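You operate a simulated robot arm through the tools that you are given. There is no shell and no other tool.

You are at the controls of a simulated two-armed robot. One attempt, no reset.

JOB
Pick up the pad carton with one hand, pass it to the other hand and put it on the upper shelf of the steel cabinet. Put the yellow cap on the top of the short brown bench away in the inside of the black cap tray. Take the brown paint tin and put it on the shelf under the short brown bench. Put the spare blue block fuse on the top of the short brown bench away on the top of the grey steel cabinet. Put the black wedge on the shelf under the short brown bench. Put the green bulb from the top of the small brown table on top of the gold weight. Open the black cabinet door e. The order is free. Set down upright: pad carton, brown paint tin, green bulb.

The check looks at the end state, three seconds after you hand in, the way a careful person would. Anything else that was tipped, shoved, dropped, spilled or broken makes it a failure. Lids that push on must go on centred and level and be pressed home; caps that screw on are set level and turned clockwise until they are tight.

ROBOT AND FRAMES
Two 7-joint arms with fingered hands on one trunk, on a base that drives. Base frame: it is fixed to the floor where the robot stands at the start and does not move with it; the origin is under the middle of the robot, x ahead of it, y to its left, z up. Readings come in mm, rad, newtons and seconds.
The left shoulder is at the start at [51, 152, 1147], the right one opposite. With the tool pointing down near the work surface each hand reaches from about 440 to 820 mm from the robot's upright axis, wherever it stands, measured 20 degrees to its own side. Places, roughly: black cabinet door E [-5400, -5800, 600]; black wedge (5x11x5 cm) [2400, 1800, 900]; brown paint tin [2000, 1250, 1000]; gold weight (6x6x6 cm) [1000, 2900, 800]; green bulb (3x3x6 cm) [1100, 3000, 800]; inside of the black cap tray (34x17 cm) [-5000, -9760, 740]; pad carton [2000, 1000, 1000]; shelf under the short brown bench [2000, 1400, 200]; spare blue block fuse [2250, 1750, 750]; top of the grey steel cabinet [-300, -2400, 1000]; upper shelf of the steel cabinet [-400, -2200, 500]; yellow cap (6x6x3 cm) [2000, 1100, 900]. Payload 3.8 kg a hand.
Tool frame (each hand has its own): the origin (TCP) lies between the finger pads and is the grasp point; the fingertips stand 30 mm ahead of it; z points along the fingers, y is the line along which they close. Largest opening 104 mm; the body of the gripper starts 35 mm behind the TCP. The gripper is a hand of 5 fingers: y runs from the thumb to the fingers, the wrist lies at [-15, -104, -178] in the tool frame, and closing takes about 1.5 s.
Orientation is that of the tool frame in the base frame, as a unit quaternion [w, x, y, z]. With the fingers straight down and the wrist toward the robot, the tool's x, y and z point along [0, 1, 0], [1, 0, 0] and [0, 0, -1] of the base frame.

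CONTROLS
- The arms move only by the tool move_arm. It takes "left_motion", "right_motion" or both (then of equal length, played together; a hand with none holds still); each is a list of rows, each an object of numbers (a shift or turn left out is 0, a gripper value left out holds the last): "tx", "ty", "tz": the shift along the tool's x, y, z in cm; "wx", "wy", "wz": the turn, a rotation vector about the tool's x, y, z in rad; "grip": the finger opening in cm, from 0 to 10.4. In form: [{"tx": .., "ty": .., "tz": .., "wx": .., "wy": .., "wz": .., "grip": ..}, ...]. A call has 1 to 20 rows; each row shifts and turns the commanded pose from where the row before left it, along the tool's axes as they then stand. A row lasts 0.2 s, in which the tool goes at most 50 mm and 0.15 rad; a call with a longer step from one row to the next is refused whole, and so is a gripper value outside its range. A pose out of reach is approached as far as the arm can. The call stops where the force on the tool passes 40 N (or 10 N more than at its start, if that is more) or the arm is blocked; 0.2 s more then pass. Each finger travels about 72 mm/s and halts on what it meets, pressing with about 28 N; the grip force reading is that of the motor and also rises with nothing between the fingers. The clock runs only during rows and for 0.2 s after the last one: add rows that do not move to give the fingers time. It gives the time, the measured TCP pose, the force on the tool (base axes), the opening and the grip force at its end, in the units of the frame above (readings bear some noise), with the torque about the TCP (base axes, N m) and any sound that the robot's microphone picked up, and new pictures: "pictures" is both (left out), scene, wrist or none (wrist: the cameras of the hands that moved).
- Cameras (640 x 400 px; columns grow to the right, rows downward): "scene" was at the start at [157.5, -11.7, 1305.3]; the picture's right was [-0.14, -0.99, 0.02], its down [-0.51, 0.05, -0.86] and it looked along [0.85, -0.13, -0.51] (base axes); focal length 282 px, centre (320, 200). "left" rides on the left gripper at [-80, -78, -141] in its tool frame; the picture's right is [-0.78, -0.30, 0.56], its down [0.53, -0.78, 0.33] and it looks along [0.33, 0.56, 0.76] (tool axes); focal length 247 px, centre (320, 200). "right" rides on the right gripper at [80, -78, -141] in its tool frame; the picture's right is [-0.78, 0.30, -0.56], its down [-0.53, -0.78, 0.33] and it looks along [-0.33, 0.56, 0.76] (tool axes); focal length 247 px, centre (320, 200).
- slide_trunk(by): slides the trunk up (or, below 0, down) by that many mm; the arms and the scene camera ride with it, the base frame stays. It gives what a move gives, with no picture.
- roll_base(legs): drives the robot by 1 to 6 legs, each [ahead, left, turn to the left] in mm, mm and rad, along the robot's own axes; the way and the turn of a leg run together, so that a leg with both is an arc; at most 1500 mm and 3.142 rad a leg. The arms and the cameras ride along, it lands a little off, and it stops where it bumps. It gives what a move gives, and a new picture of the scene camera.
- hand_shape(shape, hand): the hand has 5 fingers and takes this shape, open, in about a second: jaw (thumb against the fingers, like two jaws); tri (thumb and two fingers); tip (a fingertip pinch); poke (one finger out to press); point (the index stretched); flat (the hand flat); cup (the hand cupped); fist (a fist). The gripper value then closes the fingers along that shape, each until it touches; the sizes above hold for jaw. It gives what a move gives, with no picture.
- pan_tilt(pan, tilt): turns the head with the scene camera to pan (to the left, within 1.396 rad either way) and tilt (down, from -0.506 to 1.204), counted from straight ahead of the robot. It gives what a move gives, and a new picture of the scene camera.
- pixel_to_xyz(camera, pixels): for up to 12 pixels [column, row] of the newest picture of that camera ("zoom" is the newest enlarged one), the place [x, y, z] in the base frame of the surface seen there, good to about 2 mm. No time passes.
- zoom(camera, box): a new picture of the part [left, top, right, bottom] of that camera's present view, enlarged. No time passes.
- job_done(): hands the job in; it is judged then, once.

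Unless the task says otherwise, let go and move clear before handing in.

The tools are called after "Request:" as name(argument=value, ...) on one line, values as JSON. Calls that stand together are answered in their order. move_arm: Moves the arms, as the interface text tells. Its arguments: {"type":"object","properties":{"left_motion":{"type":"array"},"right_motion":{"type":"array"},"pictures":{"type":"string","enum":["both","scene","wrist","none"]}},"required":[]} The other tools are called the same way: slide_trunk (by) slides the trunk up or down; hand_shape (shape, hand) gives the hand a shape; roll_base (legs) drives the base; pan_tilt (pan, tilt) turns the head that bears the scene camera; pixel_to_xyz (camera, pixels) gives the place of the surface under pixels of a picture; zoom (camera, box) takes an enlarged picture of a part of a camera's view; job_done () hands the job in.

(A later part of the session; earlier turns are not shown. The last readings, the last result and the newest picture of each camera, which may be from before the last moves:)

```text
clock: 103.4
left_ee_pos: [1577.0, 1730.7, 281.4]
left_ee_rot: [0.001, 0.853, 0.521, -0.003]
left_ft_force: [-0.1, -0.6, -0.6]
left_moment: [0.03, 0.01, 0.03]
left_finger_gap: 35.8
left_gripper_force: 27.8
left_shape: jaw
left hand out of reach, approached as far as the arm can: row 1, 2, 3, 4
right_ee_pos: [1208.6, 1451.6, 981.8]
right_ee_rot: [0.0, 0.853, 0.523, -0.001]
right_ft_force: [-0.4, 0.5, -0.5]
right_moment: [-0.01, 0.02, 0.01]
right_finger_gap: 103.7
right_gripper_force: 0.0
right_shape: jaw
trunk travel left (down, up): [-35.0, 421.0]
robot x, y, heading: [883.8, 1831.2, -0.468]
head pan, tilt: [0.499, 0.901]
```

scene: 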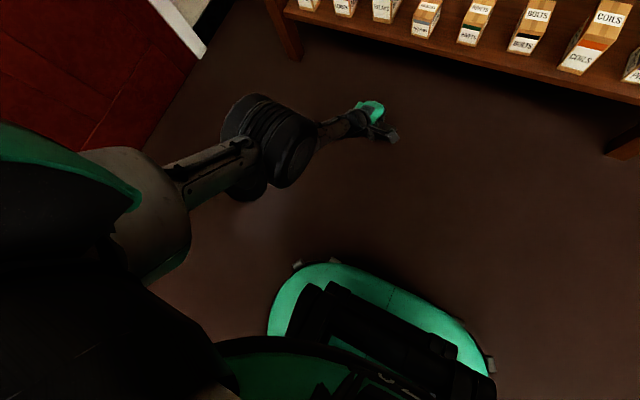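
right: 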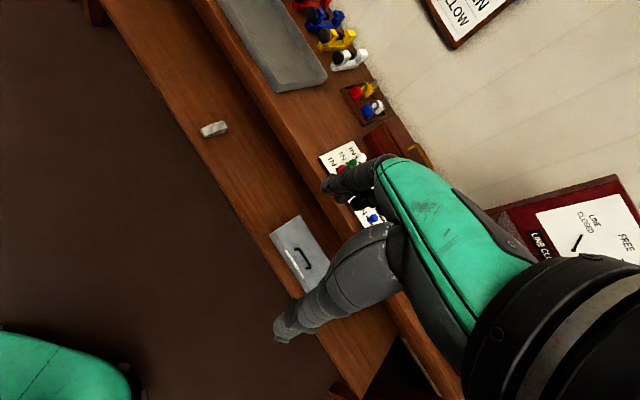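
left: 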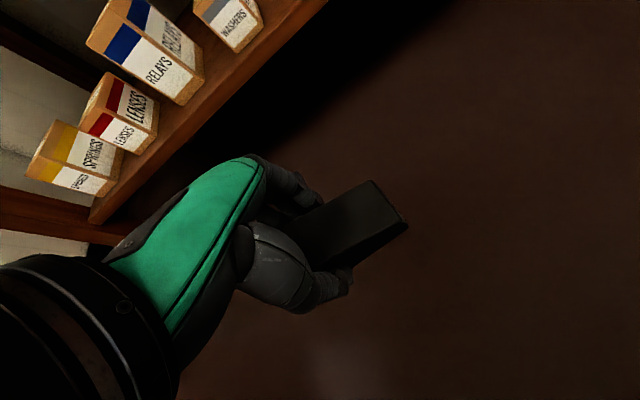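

The arm is fully stretched (714 mm shoulder to wrist) and slides along its sphere. I'll back the base off 250 mm for space, then lift and pull the hand well inward to get the elbow bending.

Request:
roll_base(legs=[[-250, 0, 0]])

Request:
move_arm(left_motion=[{"tz": -5}, {"tz": -5}, {"tz": -5}, {"tz": -5}, {"tz": -5}, {"ty": -5}, {"ty": -5}, {"ty": -5}, {"ty": -5}, {"ty": -5, "tz": 2}, {"ty": -3, "tz": 3}, {}], pictures="scene")

```text
clock: 105.2
left_ee_pos: [1356.8, 1842.8, 282.5]
left_ee_rot: [0.001, 0.853, 0.522, -0.003]
left_ft_force: [-0.4, 0.9, -0.6]
left_moment: [-0.01, -0.01, -0.01]
left_finger_gap: 36.2
left_gripper_force: 27.7
left_shape: jaw
right_ee_pos: [989.4, 1565.7, 982.5]
right_ee_rot: [0.001, 0.853, 0.522, 0.001]
right_ft_force: [0.5, 0.0, 0.1]
right_moment: [0.0, -0.02, 0.01]
right_finger_gap: 103.7
right_gripper_force: 0.0
right_shape: jaw
trunk travel left (down, up): [-35.0, 421.0]
robot x, y, heading: [671.9, 1944.6, -0.468]
head pan, tilt: [0.499, 0.901]
```

scene: 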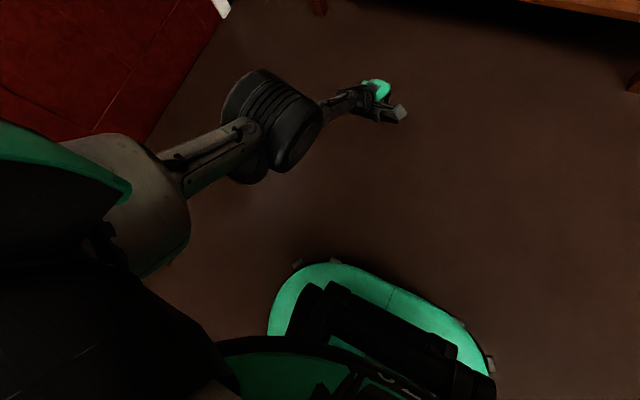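

```text
refused: row 10 steps farther than a row can; nothing moved
```

Row 10 was too long a step. I'll resend with shorter steps.

Request:
move_arm(left_motion=[{"tz": -4.5}, {"tz": -4.5}, {"tz": -4.5}, {"tz": -4.5}, {"tz": -4.5}, {"ty": -4.5}, {"ty": -4.5}, {"ty": -4.5}, {"ty": -4.5}, {"ty": -4}, {"ty": -3, "tz": 1}, {}, {}], pictures="scene")

```text
clock: 108.0
left_ee_pos: [1376.8, 1852.4, 296.0]
left_ee_rot: [0.001, 0.853, 0.522, -0.002]
left_ft_force: [0.0, 0.2, -1.1]
left_moment: [0.0, 0.01, 0.0]
left_finger_gap: 36.1
left_gripper_force: 28.2
left_shape: jaw
left hand out of reach, approached as far as the arm can: row 1, 2, 3, 4, 5, 6, 7, 8, 9, 10, 11
right_ee_pos: [988.8, 1564.0, 982.0]
right_ee_rot: [0.0, 0.852, 0.524, 0.0]
right_ft_force: [0.3, -0.4, -0.2]
right_moment: [0.03, -0.01, 0.03]
right_finger_gap: 103.6
right_gripper_force: 0.1
right_shape: jaw
trunk travel left (down, up): [-35.0, 421.0]
robot x, y, heading: [666.8, 1944.3, -0.47]
head pan, tilt: [0.499, 0.901]
```

scene: 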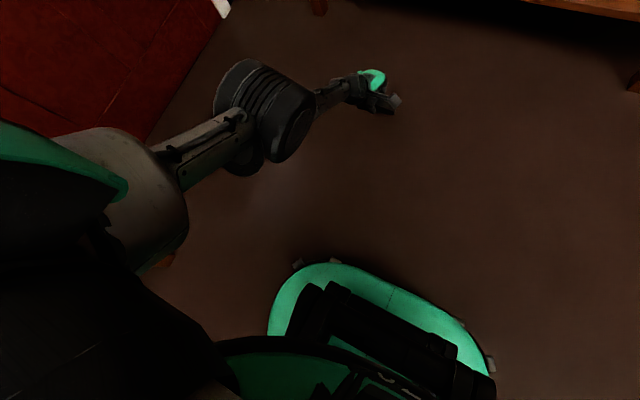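

The hand won't come inward, which suggests the elbow has tipped past straight the wrong way. I'll swing the stretched arm up and forward in free space (bench is >400 mm beyond) to bring the elbow back over.

Request:
move_arm(left_motion=[{"ty": 3.2, "tz": -3.5}, {"ty": 3.2, "tz": -3.5}, {"ty": 3.2, "tz": -3.5}, {"ty": 2.5, "tz": -4}, {"ty": 2.5, "tz": -4}, {"ty": 2.5, "tz": -4}, {"ty": 1.6, "tz": -4.3}, {"ty": 1.6, "tz": -4.3}, {"ty": 1.6, "tz": -4.3}, {"ty": 0.8, "tz": -4.6}, {"ty": 0.8, "tz": -4.6}, {"ty": 0.8, "tz": -4.6}, {"tz": -4.6}, {"tz": -4.6}, {}], pictures="scene")

```text
clock: 111.2
left_ee_pos: [1526.3, 1770.9, 883.1]
left_ee_rot: [0.0, 0.854, 0.521, -0.003]
left_ft_force: [0.2, -0.9, -0.6]
left_moment: [0.02, -0.02, 0.03]
left_finger_gap: 35.7
left_gripper_force: 27.9
left_shape: jaw
left hand out of reach, approached as far as the arm can: row 3, 5, 6, 8, 9, 10, 11, 12, 13, 14
right_ee_pos: [989.4, 1563.8, 981.0]
right_ee_rot: [0.0, 0.853, 0.523, -0.001]
right_ft_force: [-0.9, 0.2, 0.2]
right_moment: [0.01, 0.01, 0.02]
right_finger_gap: 103.7
right_gripper_force: 0.1
right_shape: jaw
trunk travel left (down, up): [-35.0, 421.0]
robot x, y, heading: [670.3, 1943.0, -0.473]
head pan, tilt: [0.499, 0.901]
```

scene: 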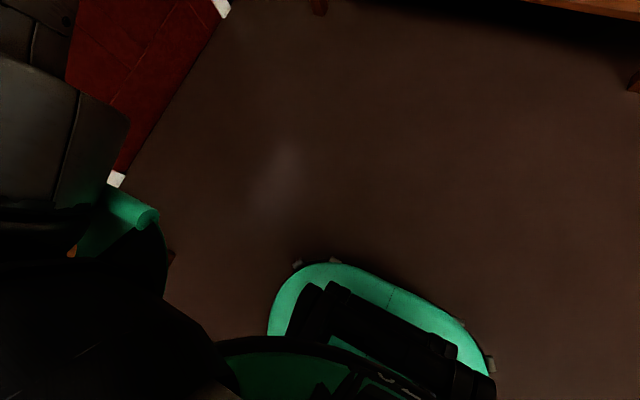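

The hand is now up at (1526,1771,883) and some rows were reachable. Now I'll try pulling it inward.

Request:
move_arm(left_motion=[{"ty": -4}, {"ty": -4}, {"ty": -4}, {"ty": -4}, {"ty": -4}, {"ty": -4}, {}], pictures="none")

Request:
pan_tilt(pan=0.5, tilt=0.4)

```text
clock: 112.8
left_ee_pos: [1312.6, 1875.1, 879.5]
left_ee_rot: [0.0, 0.853, 0.522, -0.003]
left_ft_force: [-0.4, -0.3, -1.5]
left_moment: [0.01, -0.01, -0.03]
left_finger_gap: 35.5
left_gripper_force: 27.6
left_shape: jaw
right_ee_pos: [989.1, 1565.0, 981.7]
right_ee_rot: [0.0, 0.853, 0.523, 0.0]
right_ft_force: [0.2, 0.6, 0.5]
right_moment: [0.02, -0.01, -0.02]
right_finger_gap: 103.7
right_gripper_force: 0.0
right_shape: jaw
trunk travel left (down, up): [-35.0, 421.0]
robot x, y, heading: [667.3, 1939.4, -0.475]
head pan, tilt: [0.499, 0.901]
```

```text
clock: 113.7
left_ee_pos: [1314.0, 1875.1, 878.4]
left_ee_rot: [0.0, 0.853, 0.522, -0.002]
left_ft_force: [-1.1, 0.3, -1.3]
left_moment: [-0.04, -0.02, 0.0]
left_finger_gap: 35.8
left_gripper_force: 28.2
left_shape: jaw
right_ee_pos: [989.7, 1565.3, 981.9]
right_ee_rot: [0.0, 0.853, 0.522, 0.0]
right_ft_force: [-0.3, 0.7, -0.3]
right_moment: [0.01, 0.01, -0.02]
right_finger_gap: 103.9
right_gripper_force: 0.0
right_shape: jaw
trunk travel left (down, up): [-35.0, 421.0]
robot x, y, heading: [670.9, 1941.1, -0.469]
head pan, tilt: [0.499, 0.4]
```

scene: 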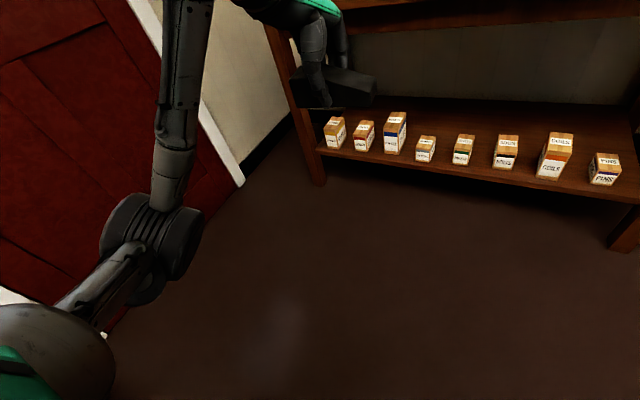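

Recovered: the elbow hangs properly again and the hand followed the 240 mm pull. Now I'll lower the hand 480 mm in free space, toward ahead ≈560, z≈400.

Request:
move_arm(left_motion=[{"tz": 4.8, "ty": -0.45}, {"tz": 4.8, "ty": -0.45}, {"tz": 4.8, "ty": -0.45}, {"tz": 4.8, "ty": -0.45}, {"tz": 4.8, "ty": -0.45}, {"tz": 4.8, "ty": -0.45}, {"tz": 4.8, "ty": -0.45}, {"tz": 4.8, "ty": -0.45}, {"tz": 4.8, "ty": -0.45}, {"tz": 4.6, "ty": -0.45}, {}], pictures="scene")

```text
clock: 116.1
left_ee_pos: [1268.4, 1894.9, 405.0]
left_ee_rot: [0.0, 0.853, 0.522, -0.003]
left_ft_force: [0.0, -0.7, -0.5]
left_moment: [0.0, 0.03, 0.01]
left_finger_gap: 35.3
left_gripper_force: 28.2
left_shape: jaw
right_ee_pos: [988.8, 1564.6, 980.6]
right_ee_rot: [0.0, 0.853, 0.522, 0.001]
right_ft_force: [-1.0, 0.1, 0.2]
right_moment: [-0.04, -0.04, -0.01]
right_finger_gap: 103.7
right_gripper_force: 0.0
right_shape: jaw
trunk travel left (down, up): [-35.0, 421.0]
robot x, y, heading: [668.4, 1944.7, -0.477]
head pan, tilt: [0.499, 0.4]
```

scene: 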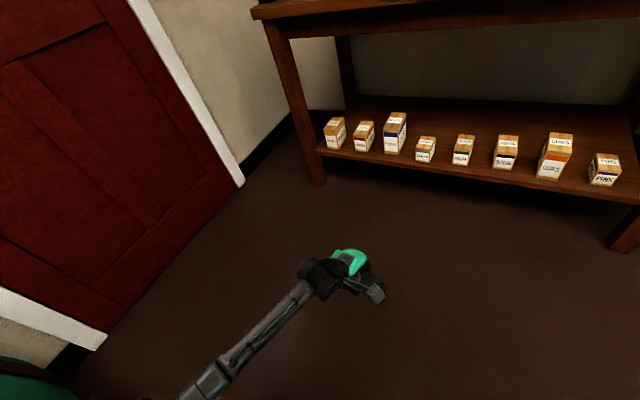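

Hand at (1268,1895,405), arm well bent. I'll check the wedge in the grip and lower the trunk the last 34 mm.

Request:
slide_trunk(by=-34)

Request:
zoom(camera="left", box=[160, 100, 560, 350])

Request:
pan_tilt(pan=0.2, tilt=0.35)

```text
clock: 116.9
left_ee_pos: [1270.9, 1896.5, 372.8]
left_ee_rot: [0.002, 0.853, 0.522, -0.002]
left_ft_force: [0.2, -1.3, -0.8]
left_moment: [0.01, -0.03, 0.02]
left_finger_gap: 35.4
left_gripper_force: 28.2
left_shape: jaw
right_ee_pos: [988.3, 1565.5, 949.4]
right_ee_rot: [0.0, 0.852, 0.524, -0.001]
right_ft_force: [-0.3, -0.5, 0.3]
right_moment: [-0.01, 0.01, -0.01]
right_finger_gap: 103.5
right_gripper_force: 0.0
right_shape: jaw
trunk travel left (down, up): [-1.0, 455.0]
robot x, y, heading: [668.3, 1941.3, -0.474]
head pan, tilt: [0.499, 0.4]
```

```text
1.60 times, centred on (360, 225) of left
```

zoom: 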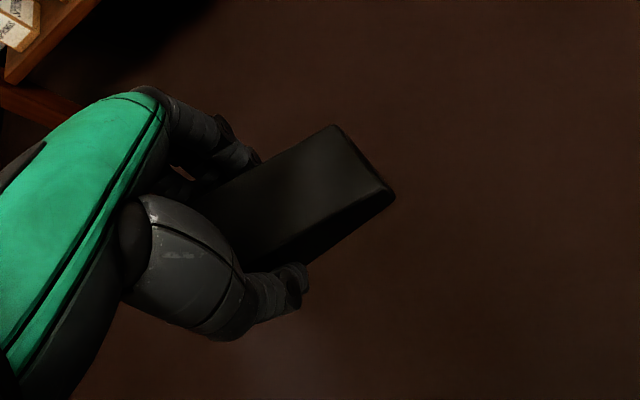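

```text
clock: 117.7
left_ee_pos: [1268.5, 1896.1, 370.9]
left_ee_rot: [0.0, 0.853, 0.522, -0.003]
left_ft_force: [0.0, 0.7, -1.4]
left_moment: [0.01, -0.01, -0.02]
left_finger_gap: 35.7
left_gripper_force: 28.0
left_shape: jaw
right_ee_pos: [989.7, 1564.6, 947.5]
right_ee_rot: [0.0, 0.853, 0.522, 0.0]
right_ft_force: [-0.2, 0.4, -0.3]
right_moment: [0.0, 0.04, -0.01]
right_finger_gap: 103.5
right_gripper_force: 0.0
right_shape: jaw
trunk travel left (down, up): [-1.0, 455.0]
robot x, y, heading: [665.6, 1942.7, -0.472]
head pan, tilt: [0.201, 0.351]
```

scene: 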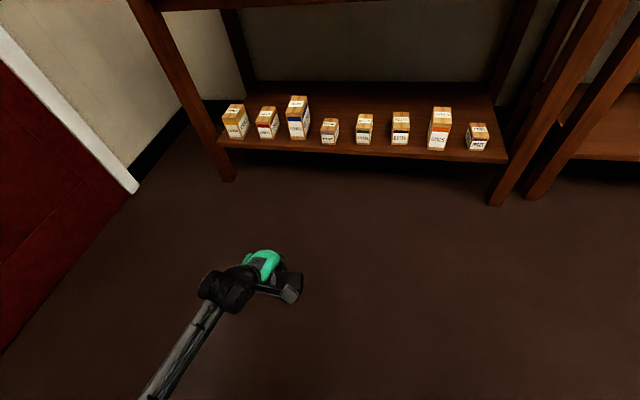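

Wedge sits well in the grip. I'll measure the shelf's front edge and box tops from here for the approach.

Request:
pixel_to_xyz(camera="scene", pixels=[[222, 142], [505, 157], [331, 122], [320, 120], [340, 120], [363, 118], [298, 101], [300, 97], [329, 118], [364, 115], [400, 113], [330, 108]])

Request:
zoom(camera="scene", box=[210, 70, 520, 200])

```text
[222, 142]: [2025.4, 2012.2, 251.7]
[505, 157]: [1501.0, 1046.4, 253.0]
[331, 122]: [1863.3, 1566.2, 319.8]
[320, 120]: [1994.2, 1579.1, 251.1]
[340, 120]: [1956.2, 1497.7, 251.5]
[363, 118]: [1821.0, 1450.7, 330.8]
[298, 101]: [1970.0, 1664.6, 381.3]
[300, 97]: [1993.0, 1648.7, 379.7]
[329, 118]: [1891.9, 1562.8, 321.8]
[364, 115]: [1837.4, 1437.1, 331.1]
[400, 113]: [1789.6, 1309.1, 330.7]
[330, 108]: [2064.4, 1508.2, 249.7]
```

```text
2.06 times, centred on (365, 135) of scene
```

zoom: 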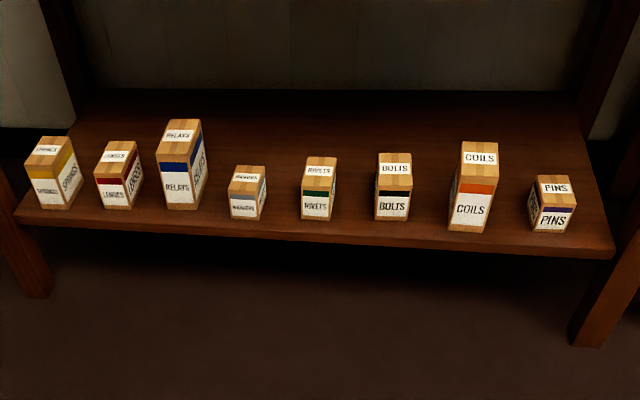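

Shelf front edge and boxes are mapped (box backs at most ~190 mm in, wedge will go ~235 mm in). I'll check the forearm's height so it clears the bench apron (755 mm).

Request:
pixel_to_xyz(camera="scene", pixels=[[150, 385], [180, 345], [205, 310], [230, 285], [260, 262]])

Request:
pan_tilt(pan=0.6, tilt=0.8)

```text
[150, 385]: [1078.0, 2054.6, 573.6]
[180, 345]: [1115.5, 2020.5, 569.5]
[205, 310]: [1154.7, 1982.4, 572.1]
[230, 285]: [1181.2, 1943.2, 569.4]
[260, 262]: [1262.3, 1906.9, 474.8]
```

```text
clock: 118.6
left_ee_pos: [1268.6, 1896.5, 370.5]
left_ee_rot: [0.001, 0.853, 0.522, -0.003]
left_ft_force: [-0.3, -0.2, -0.5]
left_moment: [0.0, 0.01, -0.01]
left_finger_gap: 35.8
left_gripper_force: 27.7
left_shape: jaw
right_ee_pos: [989.4, 1564.0, 946.6]
right_ee_rot: [0.0, 0.852, 0.523, 0.0]
right_ft_force: [0.8, 0.1, -0.5]
right_moment: [-0.02, 0.01, 0.02]
right_finger_gap: 103.9
right_gripper_force: 0.1
right_shape: jaw
trunk travel left (down, up): [-1.0, 455.0]
robot x, y, heading: [669.3, 1940.3, -0.475]
head pan, tilt: [0.6, 0.799]
```

scene: 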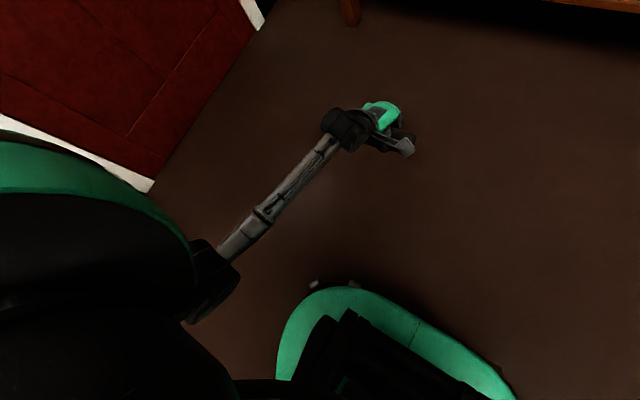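

The forearm runs level at z≈570, below the apron. I'll raise the wedge slightly to z≈392 and drive in the first 600 mm with a small turn to square up.

Request:
move_arm(left_motion=[{"tz": -2.1}, {}], pictures="none")

Request:
roll_base(legs=[[0, 0, -0.022], [500, -26, 0]])

Request:
pan_tilt(pan=0.3, tilt=0.7)

```text
clock: 119.2
left_ee_pos: [1270.2, 1896.6, 392.2]
left_ee_rot: [0.001, 0.853, 0.522, -0.003]
left_ft_force: [0.0, -0.8, -0.8]
left_moment: [0.02, 0.0, -0.02]
left_finger_gap: 35.5
left_gripper_force: 27.7
left_shape: jaw
right_ee_pos: [990.0, 1565.1, 947.1]
right_ee_rot: [-0.001, 0.852, 0.523, 0.0]
right_ft_force: [-0.5, -0.2, 0.2]
right_moment: [0.02, -0.01, 0.0]
right_finger_gap: 103.5
right_gripper_force: 0.1
right_shape: jaw
trunk travel left (down, up): [-1.0, 455.0]
robot x, y, heading: [669.2, 1946.5, -0.472]
head pan, tilt: [0.6, 0.799]
```

```text
clock: 122.5
left_ee_pos: [1695.4, 1640.1, 391.6]
left_ee_rot: [0.0, 0.854, 0.52, -0.004]
left_ft_force: [0.3, 0.7, -1.3]
left_moment: [0.01, 0.0, 0.0]
left_finger_gap: 35.5
left_gripper_force: 28.1
left_shape: jaw
right_ee_pos: [1413.6, 1310.0, 946.6]
right_ee_rot: [0.0, 0.854, 0.52, 0.0]
right_ft_force: [-0.5, -0.4, -0.1]
right_moment: [0.03, 0.01, -0.02]
right_finger_gap: 103.7
right_gripper_force: 0.1
right_shape: jaw
trunk travel left (down, up): [-1.0, 455.0]
robot x, y, heading: [1092.7, 1691.5, -0.471]
head pan, tilt: [0.6, 0.799]
```

scene: 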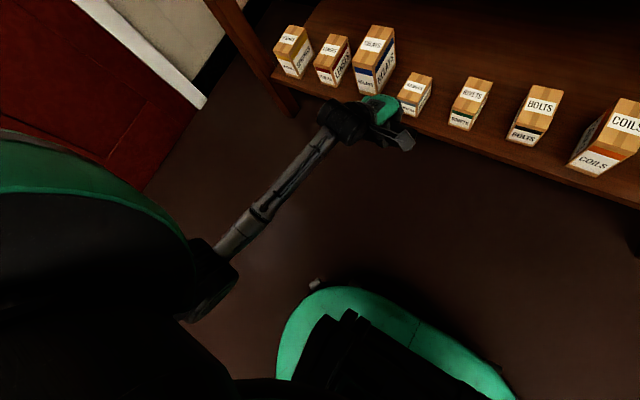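

```text
clock: 123.3
left_ee_pos: [1696.2, 1639.9, 392.4]
left_ee_rot: [0.001, 0.854, 0.52, -0.003]
left_ft_force: [-0.1, 0.2, -1.2]
left_moment: [-0.02, -0.01, 0.01]
left_finger_gap: 35.9
left_gripper_force: 28.6
left_shape: jaw
right_ee_pos: [1414.0, 1309.3, 947.8]
right_ee_rot: [0.0, 0.854, 0.521, 0.0]
right_ft_force: [0.3, 0.0, 0.4]
right_moment: [-0.03, 0.01, 0.01]
right_finger_gap: 103.7
right_gripper_force: 0.0
right_shape: jaw
trunk travel left (down, up): [-1.0, 455.0]
robot x, y, heading: [1095.0, 1690.7, -0.477]
head pan, tilt: [0.3, 0.7]
```

scene: 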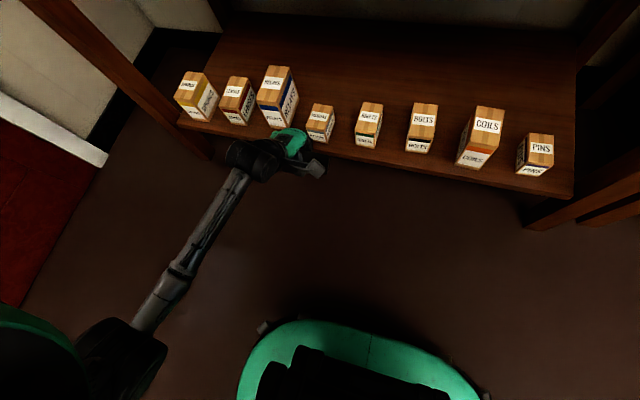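

The hand is 78 mm in front of the bench line, heading for the gap over WASHERS. I'll drive on 160 mm and re-check.

Request:
roll_base(legs=[[0, -24, 0], [160, 0, 0]])

Request:
zoom(camera="left", box=[0, 0, 640, 400])

```text
clock: 125.1
left_ee_pos: [1825.9, 1544.7, 391.9]
left_ee_rot: [0.0, 0.854, 0.52, -0.004]
left_ft_force: [0.7, 0.1, -1.2]
left_moment: [0.0, 0.0, 0.0]
left_finger_gap: 35.3
left_gripper_force: 27.9
left_shape: jaw
right_ee_pos: [1543.9, 1215.3, 946.5]
right_ee_rot: [0.0, 0.854, 0.52, 0.0]
right_ft_force: [0.2, -0.1, -0.4]
right_moment: [0.01, -0.02, -0.01]
right_finger_gap: 103.9
right_gripper_force: 0.1
right_shape: jaw
trunk travel left (down, up): [-1.0, 455.0]
robot x, y, heading: [1222.6, 1595.0, -0.478]
head pan, tilt: [0.3, 0.7]
```

scene: 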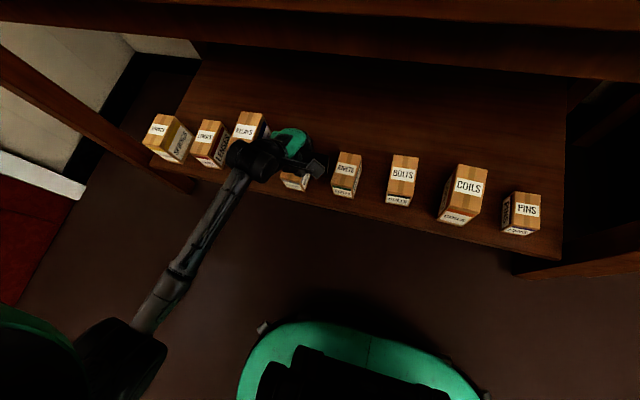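

```text
1.00 times, centred on (320, 200) of left (not enlarged: the box is as wide or as high as the picture)
```

zoom: 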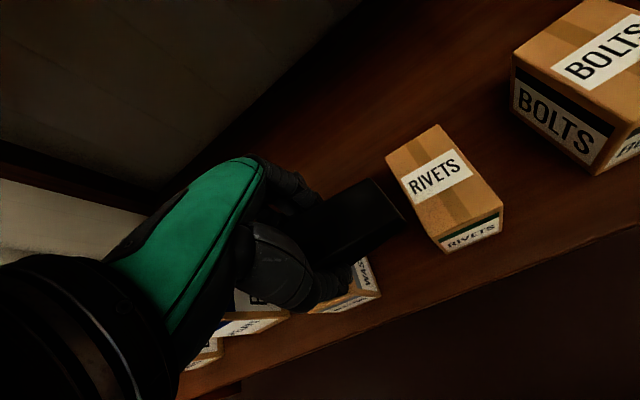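

The wedge is passing over the WASHERS box with ~30 mm to spare (left picture). I'll drive the last 150 mm.

Request:
roll_base(legs=[[152, 0, 0]])

Request:
zoom(camera="left", box=[0, 0, 640, 400])

```text
clock: 126.4
left_ee_pos: [1935.0, 1486.3, 390.2]
left_ee_rot: [-0.001, 0.855, 0.518, -0.004]
left_ft_force: [-0.3, -0.1, -0.7]
left_moment: [0.0, -0.02, -0.01]
left_finger_gap: 35.7
left_gripper_force: 28.1
left_shape: jaw
right_ee_pos: [1649.5, 1158.5, 942.4]
right_ee_rot: [-0.004, 0.853, 0.521, -0.008]
right_ft_force: [-0.3, -0.5, 0.6]
right_moment: [0.0, -0.04, -0.03]
right_finger_gap: 103.5
right_gripper_force: 0.1
right_shape: jaw
trunk travel left (down, up): [-1.0, 455.0]
robot x, y, heading: [1331.3, 1540.1, -0.478]
head pan, tilt: [0.3, 0.7]
stopped in leg 1: the force on the tool passed its limit at 43 N (the readings are from after the stop); the commanded pose is now the measured one
```

scene: 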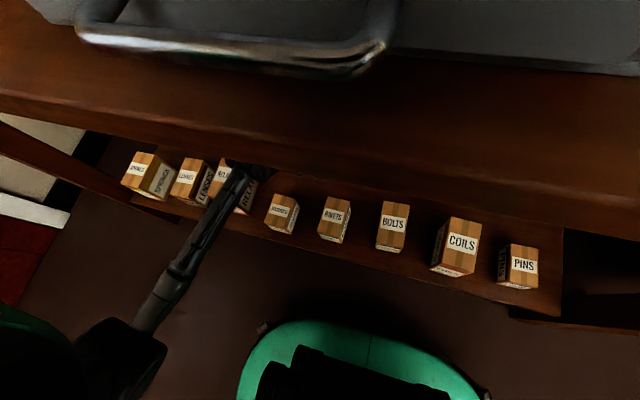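

```text
1.00 times, centred on (320, 200) of left (not enlarged: the box is as wide or as high as the picture)
```

zoom: 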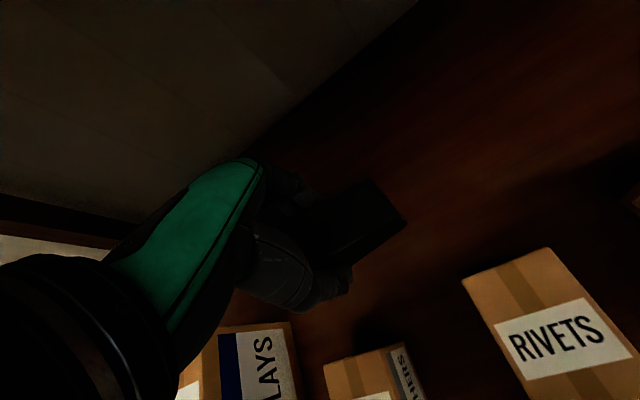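

The drive stopped: my idle right hand (1650,1158,942) touched something on the bench top. I must look there at once.

Request:
pan_tilt(pan=-0.3, tilt=0.25)

Request:
zoom(camera="right", box=[0, 0, 640, 400])

```text
clock: 127.4
left_ee_pos: [1936.3, 1487.1, 391.9]
left_ee_rot: [0.0, 0.856, 0.517, -0.002]
left_ft_force: [-0.9, -0.5, -0.9]
left_moment: [0.03, 0.01, 0.07]
left_finger_gap: 35.6
left_gripper_force: 28.2
left_shape: jaw
right_ee_pos: [1649.1, 1159.7, 944.5]
right_ee_rot: [-0.004, 0.853, 0.522, -0.007]
right_ft_force: [0.2, 0.2, 0.9]
right_moment: [0.06, -0.01, 0.0]
right_finger_gap: 104.0
right_gripper_force: 0.1
right_shape: jaw
trunk travel left (down, up): [-1.0, 455.0]
robot x, y, heading: [1333.2, 1538.9, -0.483]
head pan, tilt: [-0.3, 0.25]
```

scene: 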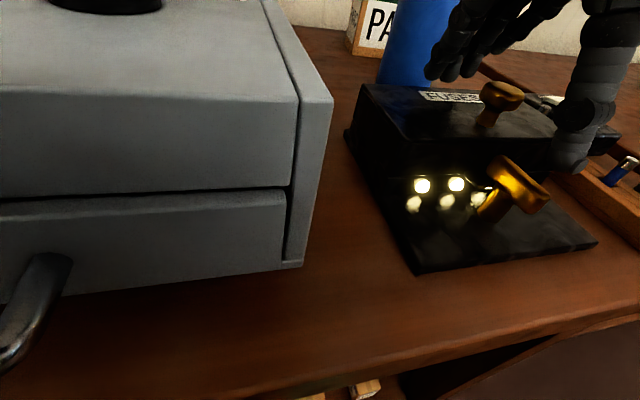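

```text
1.00 times, centred on (320, 200) of right (not enlarged: the box is as wide or as high as the picture)
```

zoom: 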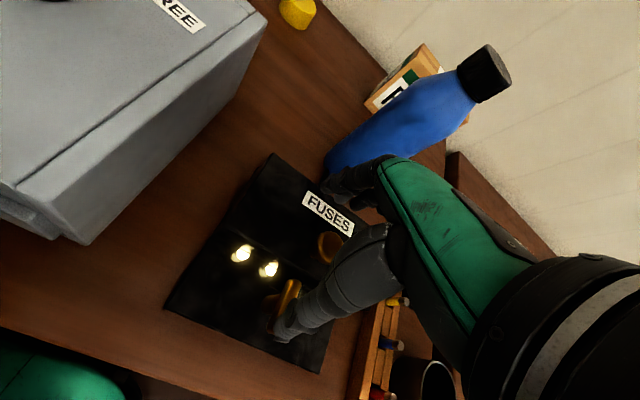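

The right thumb has come against the FUSES box's raised part. Force is nil now; I'll lift the right hand straight up and then check whether the box moved.

Request:
move_arm(right_motion=[{"tz": -2}, {"tz": -4}, {"tz": -5}, {"tz": -5}, {"tz": -5}, {}], pictures="both")

Request:
pixel_to_xyz(camera="scene", pixels=[[367, 90], [347, 133], [415, 270], [595, 240], [335, 100], [300, 262]])

```text
clock: 128.8
left_ee_pos: [1935.5, 1487.0, 392.3]
left_ee_rot: [0.0, 0.856, 0.517, -0.002]
left_ft_force: [-0.3, 0.7, 0.1]
left_moment: [0.02, -0.01, 0.02]
left_finger_gap: 35.6
left_gripper_force: 28.0
left_shape: jaw
right_ee_pos: [1682.8, 1151.9, 1115.6]
right_ee_rot: [-0.003, 0.853, 0.522, -0.005]
right_ft_force: [0.3, -0.1, -0.3]
right_moment: [-0.02, 0.0, -0.02]
right_finger_gap: 103.6
right_gripper_force: 0.1
right_shape: jaw
right hand out of reach, approached as far as the arm can: row 4, 5
trunk travel left (down, up): [-1.0, 455.0]
robot x, y, heading: [1332.3, 1541.1, -0.48]
head pan, tilt: [-0.3, 0.25]
```

scene: 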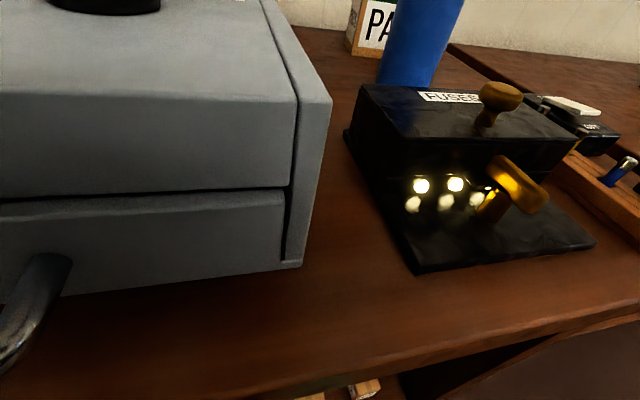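
right: 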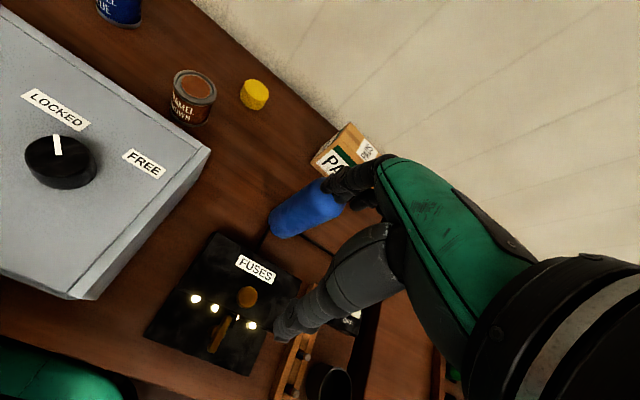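

```text
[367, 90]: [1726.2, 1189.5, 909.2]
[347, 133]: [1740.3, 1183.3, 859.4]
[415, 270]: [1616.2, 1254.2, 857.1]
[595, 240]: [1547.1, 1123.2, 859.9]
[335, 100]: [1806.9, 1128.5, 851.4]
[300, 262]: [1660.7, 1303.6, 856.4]
```

The right hand is clear. Comparing the FUSES box's corners with the earlier picture it is within a few mm of its old place; I'll re-verify later. Now I'll extend the left hand 25 mm and lower the wedge toward the shelf.

Request:
move_arm(left_motion=[{"ty": 2.5}, {"tz": 4}, {"tz": 4}, {"tz": 1.8}, {}], pictures="wrist")

```text
clock: 130.0
left_ee_pos: [1957.1, 1472.5, 293.5]
left_ee_rot: [0.001, 0.856, 0.517, -0.003]
left_ft_force: [-0.2, -0.2, -0.3]
left_moment: [-0.02, 0.0, 0.01]
left_finger_gap: 35.6
left_gripper_force: 28.1
left_shape: jaw
right_ee_pos: [1682.3, 1152.4, 1114.7]
right_ee_rot: [-0.002, 0.853, 0.522, -0.005]
right_ft_force: [0.3, 0.2, -0.6]
right_moment: [0.03, 0.02, 0.02]
right_finger_gap: 103.8
right_gripper_force: 0.1
right_shape: jaw
trunk travel left (down, up): [-1.0, 455.0]
robot x, y, heading: [1328.6, 1538.6, -0.483]
head pan, tilt: [-0.3, 0.25]
```

left: 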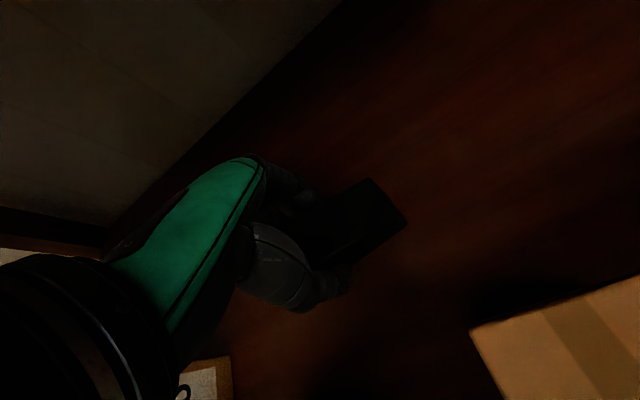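

Hand at z 293.5 behind the boxes. I'll ease down in small steps until contact, then release.

Request:
move_arm(left_motion=[{"tz": 0.3}, {"tz": 0.2}, {"tz": 0.15}, {"tz": 0.15}, {"tz": 0.1}, {}], pictures="none")

```text
clock: 131.4
left_ee_pos: [1958.3, 1474.5, 285.8]
left_ee_rot: [0.0, 0.855, 0.518, -0.003]
left_ft_force: [-1.3, -0.5, -2.1]
left_moment: [0.05, 0.01, 0.02]
left_finger_gap: 36.0
left_gripper_force: 27.5
left_shape: jaw
right_ee_pos: [1682.2, 1151.8, 1114.5]
right_ee_rot: [-0.003, 0.853, 0.522, -0.004]
right_ft_force: [0.2, -0.1, -0.4]
right_moment: [0.02, 0.0, 0.01]
right_finger_gap: 103.8
right_gripper_force: 0.0
right_shape: jaw
trunk travel left (down, up): [-1.0, 455.0]
robot x, y, heading: [1338.5, 1539.5, -0.481]
head pan, tilt: [-0.3, 0.25]
```

No contact yet at 285.8; I'll go down a few more mm.

Request:
move_arm(left_motion=[{"tz": 0.1}, {"tz": 0.1}, {"tz": 0.1}, {}], pictures="none")

```text
clock: 132.4
left_ee_pos: [1957.6, 1473.2, 283.3]
left_ee_rot: [0.002, 0.856, 0.518, -0.002]
left_ft_force: [0.3, 2.2, 8.9]
left_moment: [0.01, -0.03, 0.02]
left_finger_gap: 35.8
left_gripper_force: 27.8
left_shape: jaw
right_ee_pos: [1681.2, 1150.7, 1114.9]
right_ee_rot: [-0.002, 0.853, 0.523, -0.004]
right_ft_force: [0.5, -0.2, -0.4]
right_moment: [0.0, 0.01, 0.01]
right_finger_gap: 103.7
right_gripper_force: 0.1
right_shape: jaw
trunk travel left (down, up): [-1.0, 455.0]
robot x, y, heading: [1335.0, 1540.2, -0.484]
head pan, tilt: [-0.3, 0.25]
```

Contact with the shelf (+9 N). I'll open the fingers to 7 cm and lift the hand straight up 100 mm.

Request:
move_arm(left_motion=[{"grip": 4.5}, {"grip": 7}, {}, {}, {"tz": -2}, {"tz": -4}, {"tz": -4}, {}], pictures="wrist")

```text
clock: 134.2
left_ee_pos: [1955.2, 1475.9, 382.3]
left_ee_rot: [0.0, 0.855, 0.518, -0.003]
left_ft_force: [0.8, 1.1, -0.1]
left_moment: [0.0, 0.0, 0.03]
left_finger_gap: 69.7
left_gripper_force: 0.0
left_shape: jaw
right_ee_pos: [1682.7, 1151.9, 1115.5]
right_ee_rot: [-0.004, 0.852, 0.523, -0.005]
right_ft_force: [-0.5, -0.5, -0.4]
right_moment: [-0.02, -0.03, 0.03]
right_finger_gap: 103.8
right_gripper_force: 0.0
right_shape: jaw
trunk travel left (down, up): [-1.0, 455.0]
robot x, y, heading: [1333.0, 1541.7, -0.475]
head pan, tilt: [-0.3, 0.25]
```

left: 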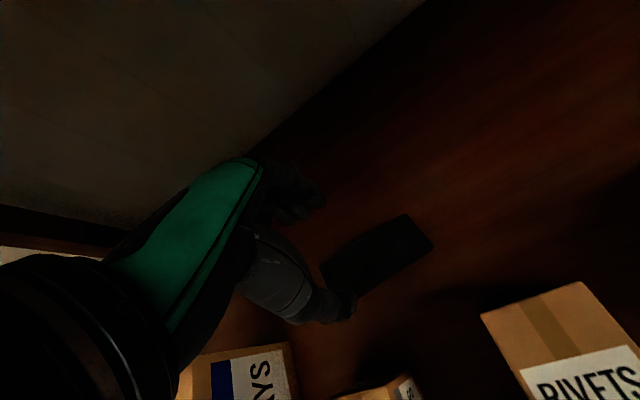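

The wedge lies flat on the shelf behind WASHERS. I'll raise the hand a little more and back the robot out.

Request:
move_arm(left_motion=[{"tz": -1.5}, {}], pictures="none")

Request:
roll_base(legs=[[-550, 0, 0]])

Request:
pan_tilt(pan=0.0, tilt=0.3)

```text
clock: 134.8
left_ee_pos: [1955.3, 1475.0, 396.5]
left_ee_rot: [0.001, 0.856, 0.518, -0.003]
left_ft_force: [-0.1, 0.4, 0.3]
left_moment: [0.0, 0.0, -0.01]
left_finger_gap: 69.7
left_gripper_force: 0.0
left_shape: jaw
right_ee_pos: [1682.2, 1151.1, 1115.0]
right_ee_rot: [-0.003, 0.852, 0.523, -0.005]
right_ft_force: [-0.6, 1.1, 0.2]
right_moment: [0.02, 0.02, 0.01]
right_finger_gap: 103.8
right_gripper_force: 0.1
right_shape: jaw
trunk travel left (down, up): [-1.0, 455.0]
robot x, y, heading: [1331.4, 1538.8, -0.482]
head pan, tilt: [-0.3, 0.25]
```

```text
clock: 138.0
left_ee_pos: [1463.6, 1724.4, 395.9]
left_ee_rot: [0.001, 0.86, 0.51, -0.003]
left_ft_force: [-1.4, 0.5, -0.4]
left_moment: [0.01, 0.02, 0.02]
left_finger_gap: 69.9
left_gripper_force: 0.1
left_shape: jaw
right_ee_pos: [1185.8, 1407.5, 1115.1]
right_ee_rot: [-0.004, 0.857, 0.516, -0.005]
right_ft_force: [-0.3, 0.7, -0.5]
right_moment: [-0.04, 0.01, 0.02]
right_finger_gap: 103.8
right_gripper_force: 0.0
right_shape: jaw
trunk travel left (down, up): [-1.0, 455.0]
robot x, y, heading: [845.9, 1799.3, -0.499]
head pan, tilt: [-0.3, 0.25]
```

scene: 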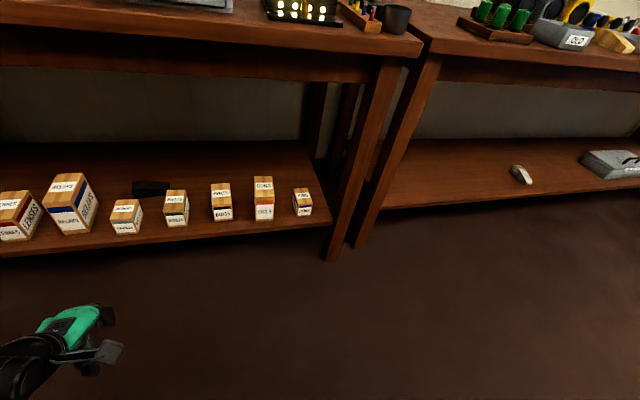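

```text
clock: 138.8
left_ee_pos: [1465.0, 1724.1, 396.0]
left_ee_rot: [0.002, 0.86, 0.51, -0.003]
left_ft_force: [0.1, 0.3, -0.3]
left_moment: [-0.02, -0.01, 0.01]
left_finger_gap: 69.6
left_gripper_force: 0.1
left_shape: jaw
right_ee_pos: [1186.3, 1406.4, 1115.9]
right_ee_rot: [-0.004, 0.857, 0.515, -0.005]
right_ft_force: [-0.4, 0.3, 0.2]
right_moment: [0.0, -0.01, 0.05]
right_finger_gap: 103.8
right_gripper_force: 0.1
right_shape: jaw
trunk travel left (down, up): [-1.0, 455.0]
robot x, y, heading: [843.5, 1801.9, -0.495]
head pan, tilt: [0.0, 0.3]
```

scene: 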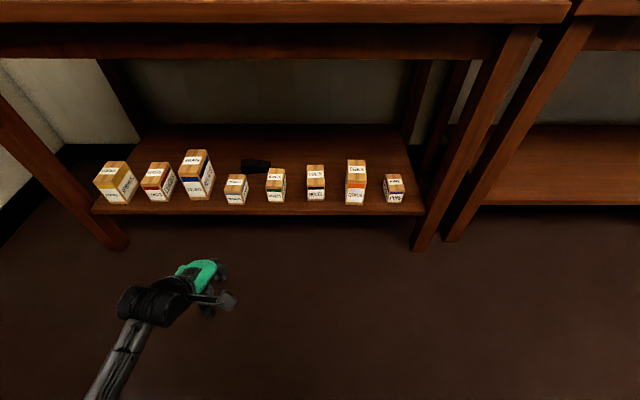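

The wedge is neatly behind the boxes at (255,165). I'll raise the trunk and bring both arms back to a high, bent carrying posture.

Request:
slide_trunk(by=380)

Request:
move_arm(left_motion=[{"tz": -4.5, "ty": -1.3, "grip": 10}, {"tz": -4.5, "ty": -1.3}, {"tz": -4.5, "ty": -1.3}, {"tz": -4.5, "ty": -1.3}, {"tz": -4.5, "ty": -1.3}, {"tz": -4.5, "ty": -1.3}, {"tz": -4.5, "ty": -1.3}, {"tz": -4.5, "ty": -1.3}, {"tz": -4.5, "ty": -1.3}, {}], right_motion=[{"tz": 1.8, "ty": -0.4}, {"tz": 1.8, "ty": -0.4}, {"tz": 1.8, "ty": -0.4}, {"tz": 1.8, "ty": -0.4}, {"tz": 1.8, "ty": -0.4}, {"tz": 1.8, "ty": -0.4}, {"tz": 1.8, "ty": -0.4}, {"tz": 1.8, "ty": -0.4}, {"tz": 1.8, "ty": -0.4}, {}], pictures="none")

Request:
pan_tilt(pan=-0.15, tilt=0.6)

```text
clock: 142.4
left_ee_pos: [1464.2, 1724.0, 776.2]
left_ee_rot: [0.0, 0.86, 0.51, -0.003]
left_ft_force: [-0.4, -0.4, 0.2]
left_moment: [-0.03, 0.01, -0.04]
left_finger_gap: 69.5
left_gripper_force: 0.1
left_shape: jaw
right_ee_pos: [1185.4, 1406.8, 1494.9]
right_ee_rot: [-0.003, 0.857, 0.515, -0.005]
right_ft_force: [0.9, 0.3, -0.2]
right_moment: [-0.01, 0.03, 0.0]
right_finger_gap: 103.7
right_gripper_force: 0.2
right_shape: jaw
trunk travel left (down, up): [-381.0, 75.0]
robot x, y, heading: [840.1, 1798.3, -0.497]
head pan, tilt: [0.0, 0.3]
```

```text
clock: 144.7
left_ee_pos: [1364.4, 1781.3, 1182.9]
left_ee_rot: [0.001, 0.86, 0.51, -0.002]
left_ft_force: [-0.6, 0.6, -0.7]
left_moment: [0.0, 0.01, -0.01]
left_finger_gap: 99.9
left_gripper_force: 0.0
left_shape: jaw
right_ee_pos: [1153.1, 1425.6, 1334.8]
right_ee_rot: [-0.003, 0.857, 0.515, -0.005]
right_ft_force: [0.9, -0.2, -0.3]
right_moment: [0.03, -0.02, 0.02]
right_finger_gap: 103.6
right_gripper_force: 0.1
right_shape: jaw
trunk travel left (down, up): [-381.0, 75.0]
robot x, y, heading: [844.3, 1800.4, -0.501]
head pan, tilt: [0.0, 0.3]
```

```text
clock: 145.4
left_ee_pos: [1364.1, 1781.9, 1183.7]
left_ee_rot: [0.001, 0.86, 0.51, -0.003]
left_ft_force: [0.1, -0.4, 0.4]
left_moment: [0.04, 0.0, 0.02]
left_finger_gap: 100.0
left_gripper_force: 0.1
left_shape: jaw
right_ee_pos: [1152.1, 1423.9, 1334.1]
right_ee_rot: [-0.003, 0.857, 0.515, -0.005]
right_ft_force: [-0.3, 0.7, -0.1]
right_moment: [-0.03, 0.02, -0.01]
right_finger_gap: 103.9
right_gripper_force: 0.1
right_shape: jaw
trunk travel left (down, up): [-381.0, 75.0]
robot x, y, heading: [845.6, 1795.9, -0.501]
head pan, tilt: [-0.15, 0.6]
```

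scene: 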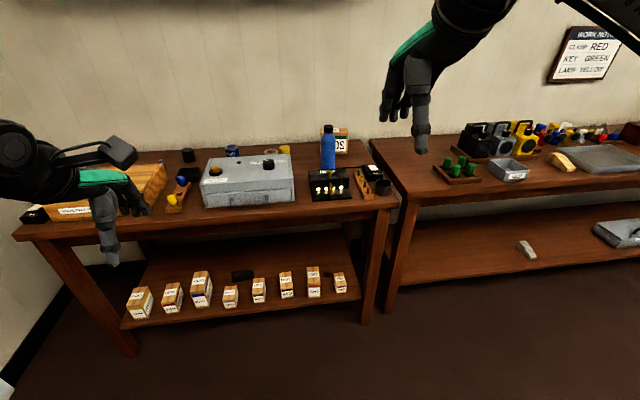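

Both arms are well posed. I'll drive to the earlier viewing spot to compare the FUSES box directly with the first close-up.

Request:
roll_base(legs=[[225, -195, 0]])

Request:
slide_trunk(by=-155)

Request:
pan_tilt(pan=-0.03, tilt=0.5)

Request:
zoom(camera="scene", box=[220, 90, 420, 215])

```text
clock: 147.5
left_ee_pos: [1466.5, 1504.0, 1182.6]
left_ee_rot: [0.002, 0.859, 0.512, -0.003]
left_ft_force: [0.4, 0.5, 0.6]
left_moment: [-0.01, 0.01, 0.01]
left_finger_gap: 99.8
left_gripper_force: 0.1
left_shape: jaw
right_ee_pos: [1255.4, 1146.1, 1335.6]
right_ee_rot: [-0.003, 0.857, 0.515, -0.004]
right_ft_force: [-0.4, 0.7, 0.2]
right_moment: [-0.01, 0.01, 0.01]
right_finger_gap: 104.0
right_gripper_force: 0.1
right_shape: jaw
trunk travel left (down, up): [-381.0, 75.0]
robot x, y, heading: [945.2, 1517.7, -0.496]
head pan, tilt: [-0.15, 0.6]
```

scene: 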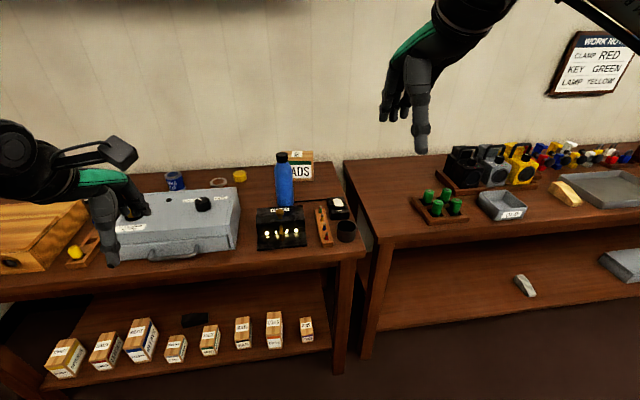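

```text
clock: 149.3
left_ee_pos: [1467.7, 1499.7, 1027.6]
left_ee_rot: [0.001, 0.859, 0.511, -0.003]
left_ft_force: [-0.1, 1.4, 0.6]
left_moment: [0.0, 0.01, 0.03]
left_finger_gap: 99.9
left_gripper_force: 0.0
left_shape: jaw
right_ee_pos: [1256.8, 1144.6, 1180.6]
right_ee_rot: [-0.003, 0.856, 0.516, -0.004]
right_ft_force: [0.6, 0.5, -0.9]
right_moment: [0.0, 0.01, 0.0]
right_finger_gap: 103.5
right_gripper_force: 0.1
right_shape: jaw
trunk travel left (down, up): [-226.0, 230.0]
robot x, y, heading: [951.8, 1520.2, -0.494]
head pan, tilt: [-0.15, 0.6]
```

```text
clock: 150.0
left_ee_pos: [1466.9, 1501.1, 1027.6]
left_ee_rot: [0.001, 0.859, 0.512, -0.002]
left_ft_force: [0.2, 0.4, -0.1]
left_moment: [0.04, 0.0, -0.02]
left_finger_gap: 100.0
left_gripper_force: 0.1
left_shape: jaw
right_ee_pos: [1257.3, 1145.1, 1180.1]
right_ee_rot: [-0.003, 0.857, 0.516, -0.005]
right_ft_force: [0.3, 0.4, 0.3]
right_moment: [-0.01, -0.01, 0.0]
right_finger_gap: 103.9
right_gripper_force: 0.1
right_shape: jaw
trunk travel left (down, up): [-226.0, 230.0]
robot x, y, heading: [948.5, 1517.4, -0.494]
head pan, tilt: [-0.03, 0.499]
```

scene: 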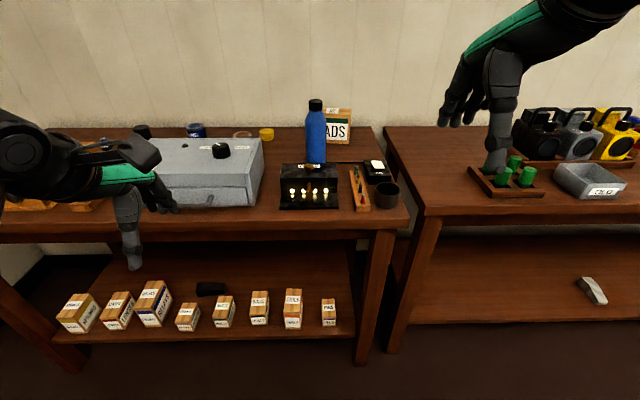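

```text
3.20 times, centred on (320, 152) of scene
```

zoom: 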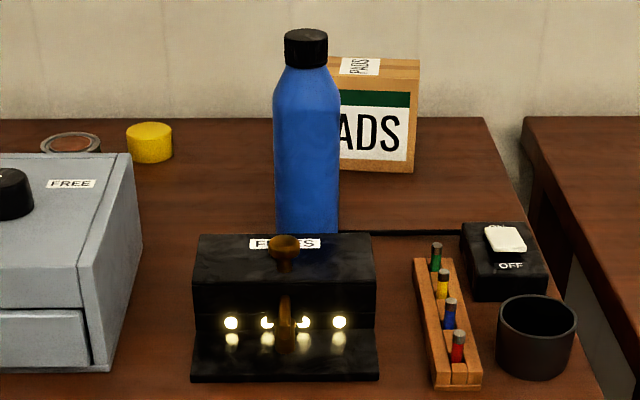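

The FUSES box is where it was (all features shifted alike between the two close-ups), good. Now I'll go for the paint tin: raise the trunk, slide left and approach so the tin lies ahead-right of the robot.

Request:
slide_trunk(by=155)

Request:
roll_base(legs=[[0, 410, 0], [330, 0, 0]])

Request:
pan_tilt(pan=-0.3, tilt=0.8)

```text
clock: 151.8
left_ee_pos: [1467.8, 1501.3, 1182.1]
left_ee_rot: [0.0, 0.859, 0.512, -0.003]
left_ft_force: [0.2, -0.3, -1.0]
left_moment: [0.02, -0.02, 0.0]
left_finger_gap: 100.2
left_gripper_force: 0.0
left_shape: jaw
right_ee_pos: [1256.7, 1144.6, 1334.3]
right_ee_rot: [-0.002, 0.856, 0.516, -0.005]
right_ft_force: [-0.3, 0.2, -0.6]
right_moment: [-0.05, 0.01, 0.01]
right_finger_gap: 104.0
right_gripper_force: 0.2
right_shape: jaw
trunk travel left (down, up): [-381.0, 75.0]
robot x, y, heading: [950.1, 1521.4, -0.492]
head pan, tilt: [-0.03, 0.499]
```

```text
clock: 156.1
left_ee_pos: [1945.8, 1705.9, 1183.2]
left_ee_rot: [0.002, 0.86, 0.51, -0.002]
left_ft_force: [-0.3, 0.1, -0.6]
left_moment: [-0.02, -0.02, 0.02]
left_finger_gap: 100.2
left_gripper_force: 0.0
left_shape: jaw
right_ee_pos: [1733.4, 1350.1, 1334.7]
right_ee_rot: [-0.002, 0.858, 0.514, -0.004]
right_ft_force: [-0.2, 0.7, -0.7]
right_moment: [0.01, 0.0, 0.01]
right_finger_gap: 103.7
right_gripper_force: 0.0
right_shape: jaw
trunk travel left (down, up): [-381.0, 75.0]
robot x, y, heading: [1426.5, 1727.9, -0.503]
head pan, tilt: [-0.03, 0.499]
```

scene: 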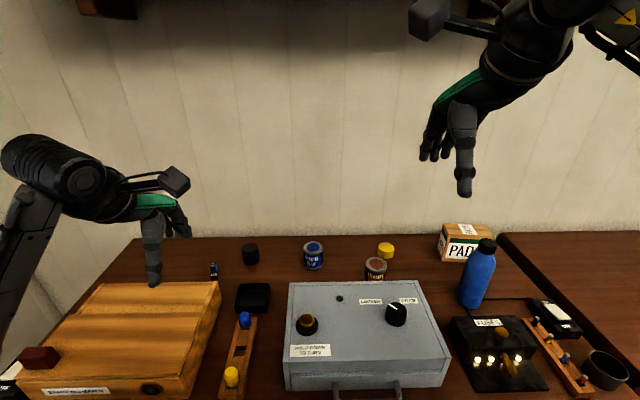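

```text
clock: 156.8
left_ee_pos: [1948.3, 1705.3, 1182.8]
left_ee_rot: [0.001, 0.861, 0.509, -0.002]
left_ft_force: [0.3, -0.7, 0.0]
left_moment: [-0.01, 0.01, -0.02]
left_finger_gap: 99.6
left_gripper_force: 0.0
left_shape: jaw
right_ee_pos: [1735.1, 1348.4, 1335.8]
right_ee_rot: [-0.003, 0.858, 0.513, -0.005]
right_ft_force: [0.0, -0.3, -0.9]
right_moment: [0.0, -0.01, 0.01]
right_finger_gap: 103.6
right_gripper_force: 0.1
right_shape: jaw
trunk travel left (down, up): [-381.0, 75.0]
robot x, y, heading: [1427.7, 1726.7, -0.503]
head pan, tilt: [-0.3, 0.799]
```

scene: 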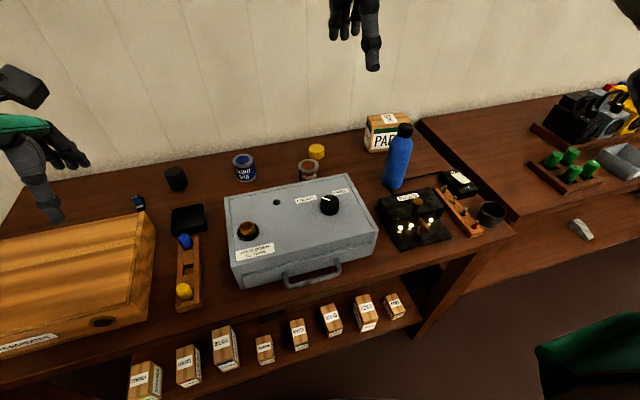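

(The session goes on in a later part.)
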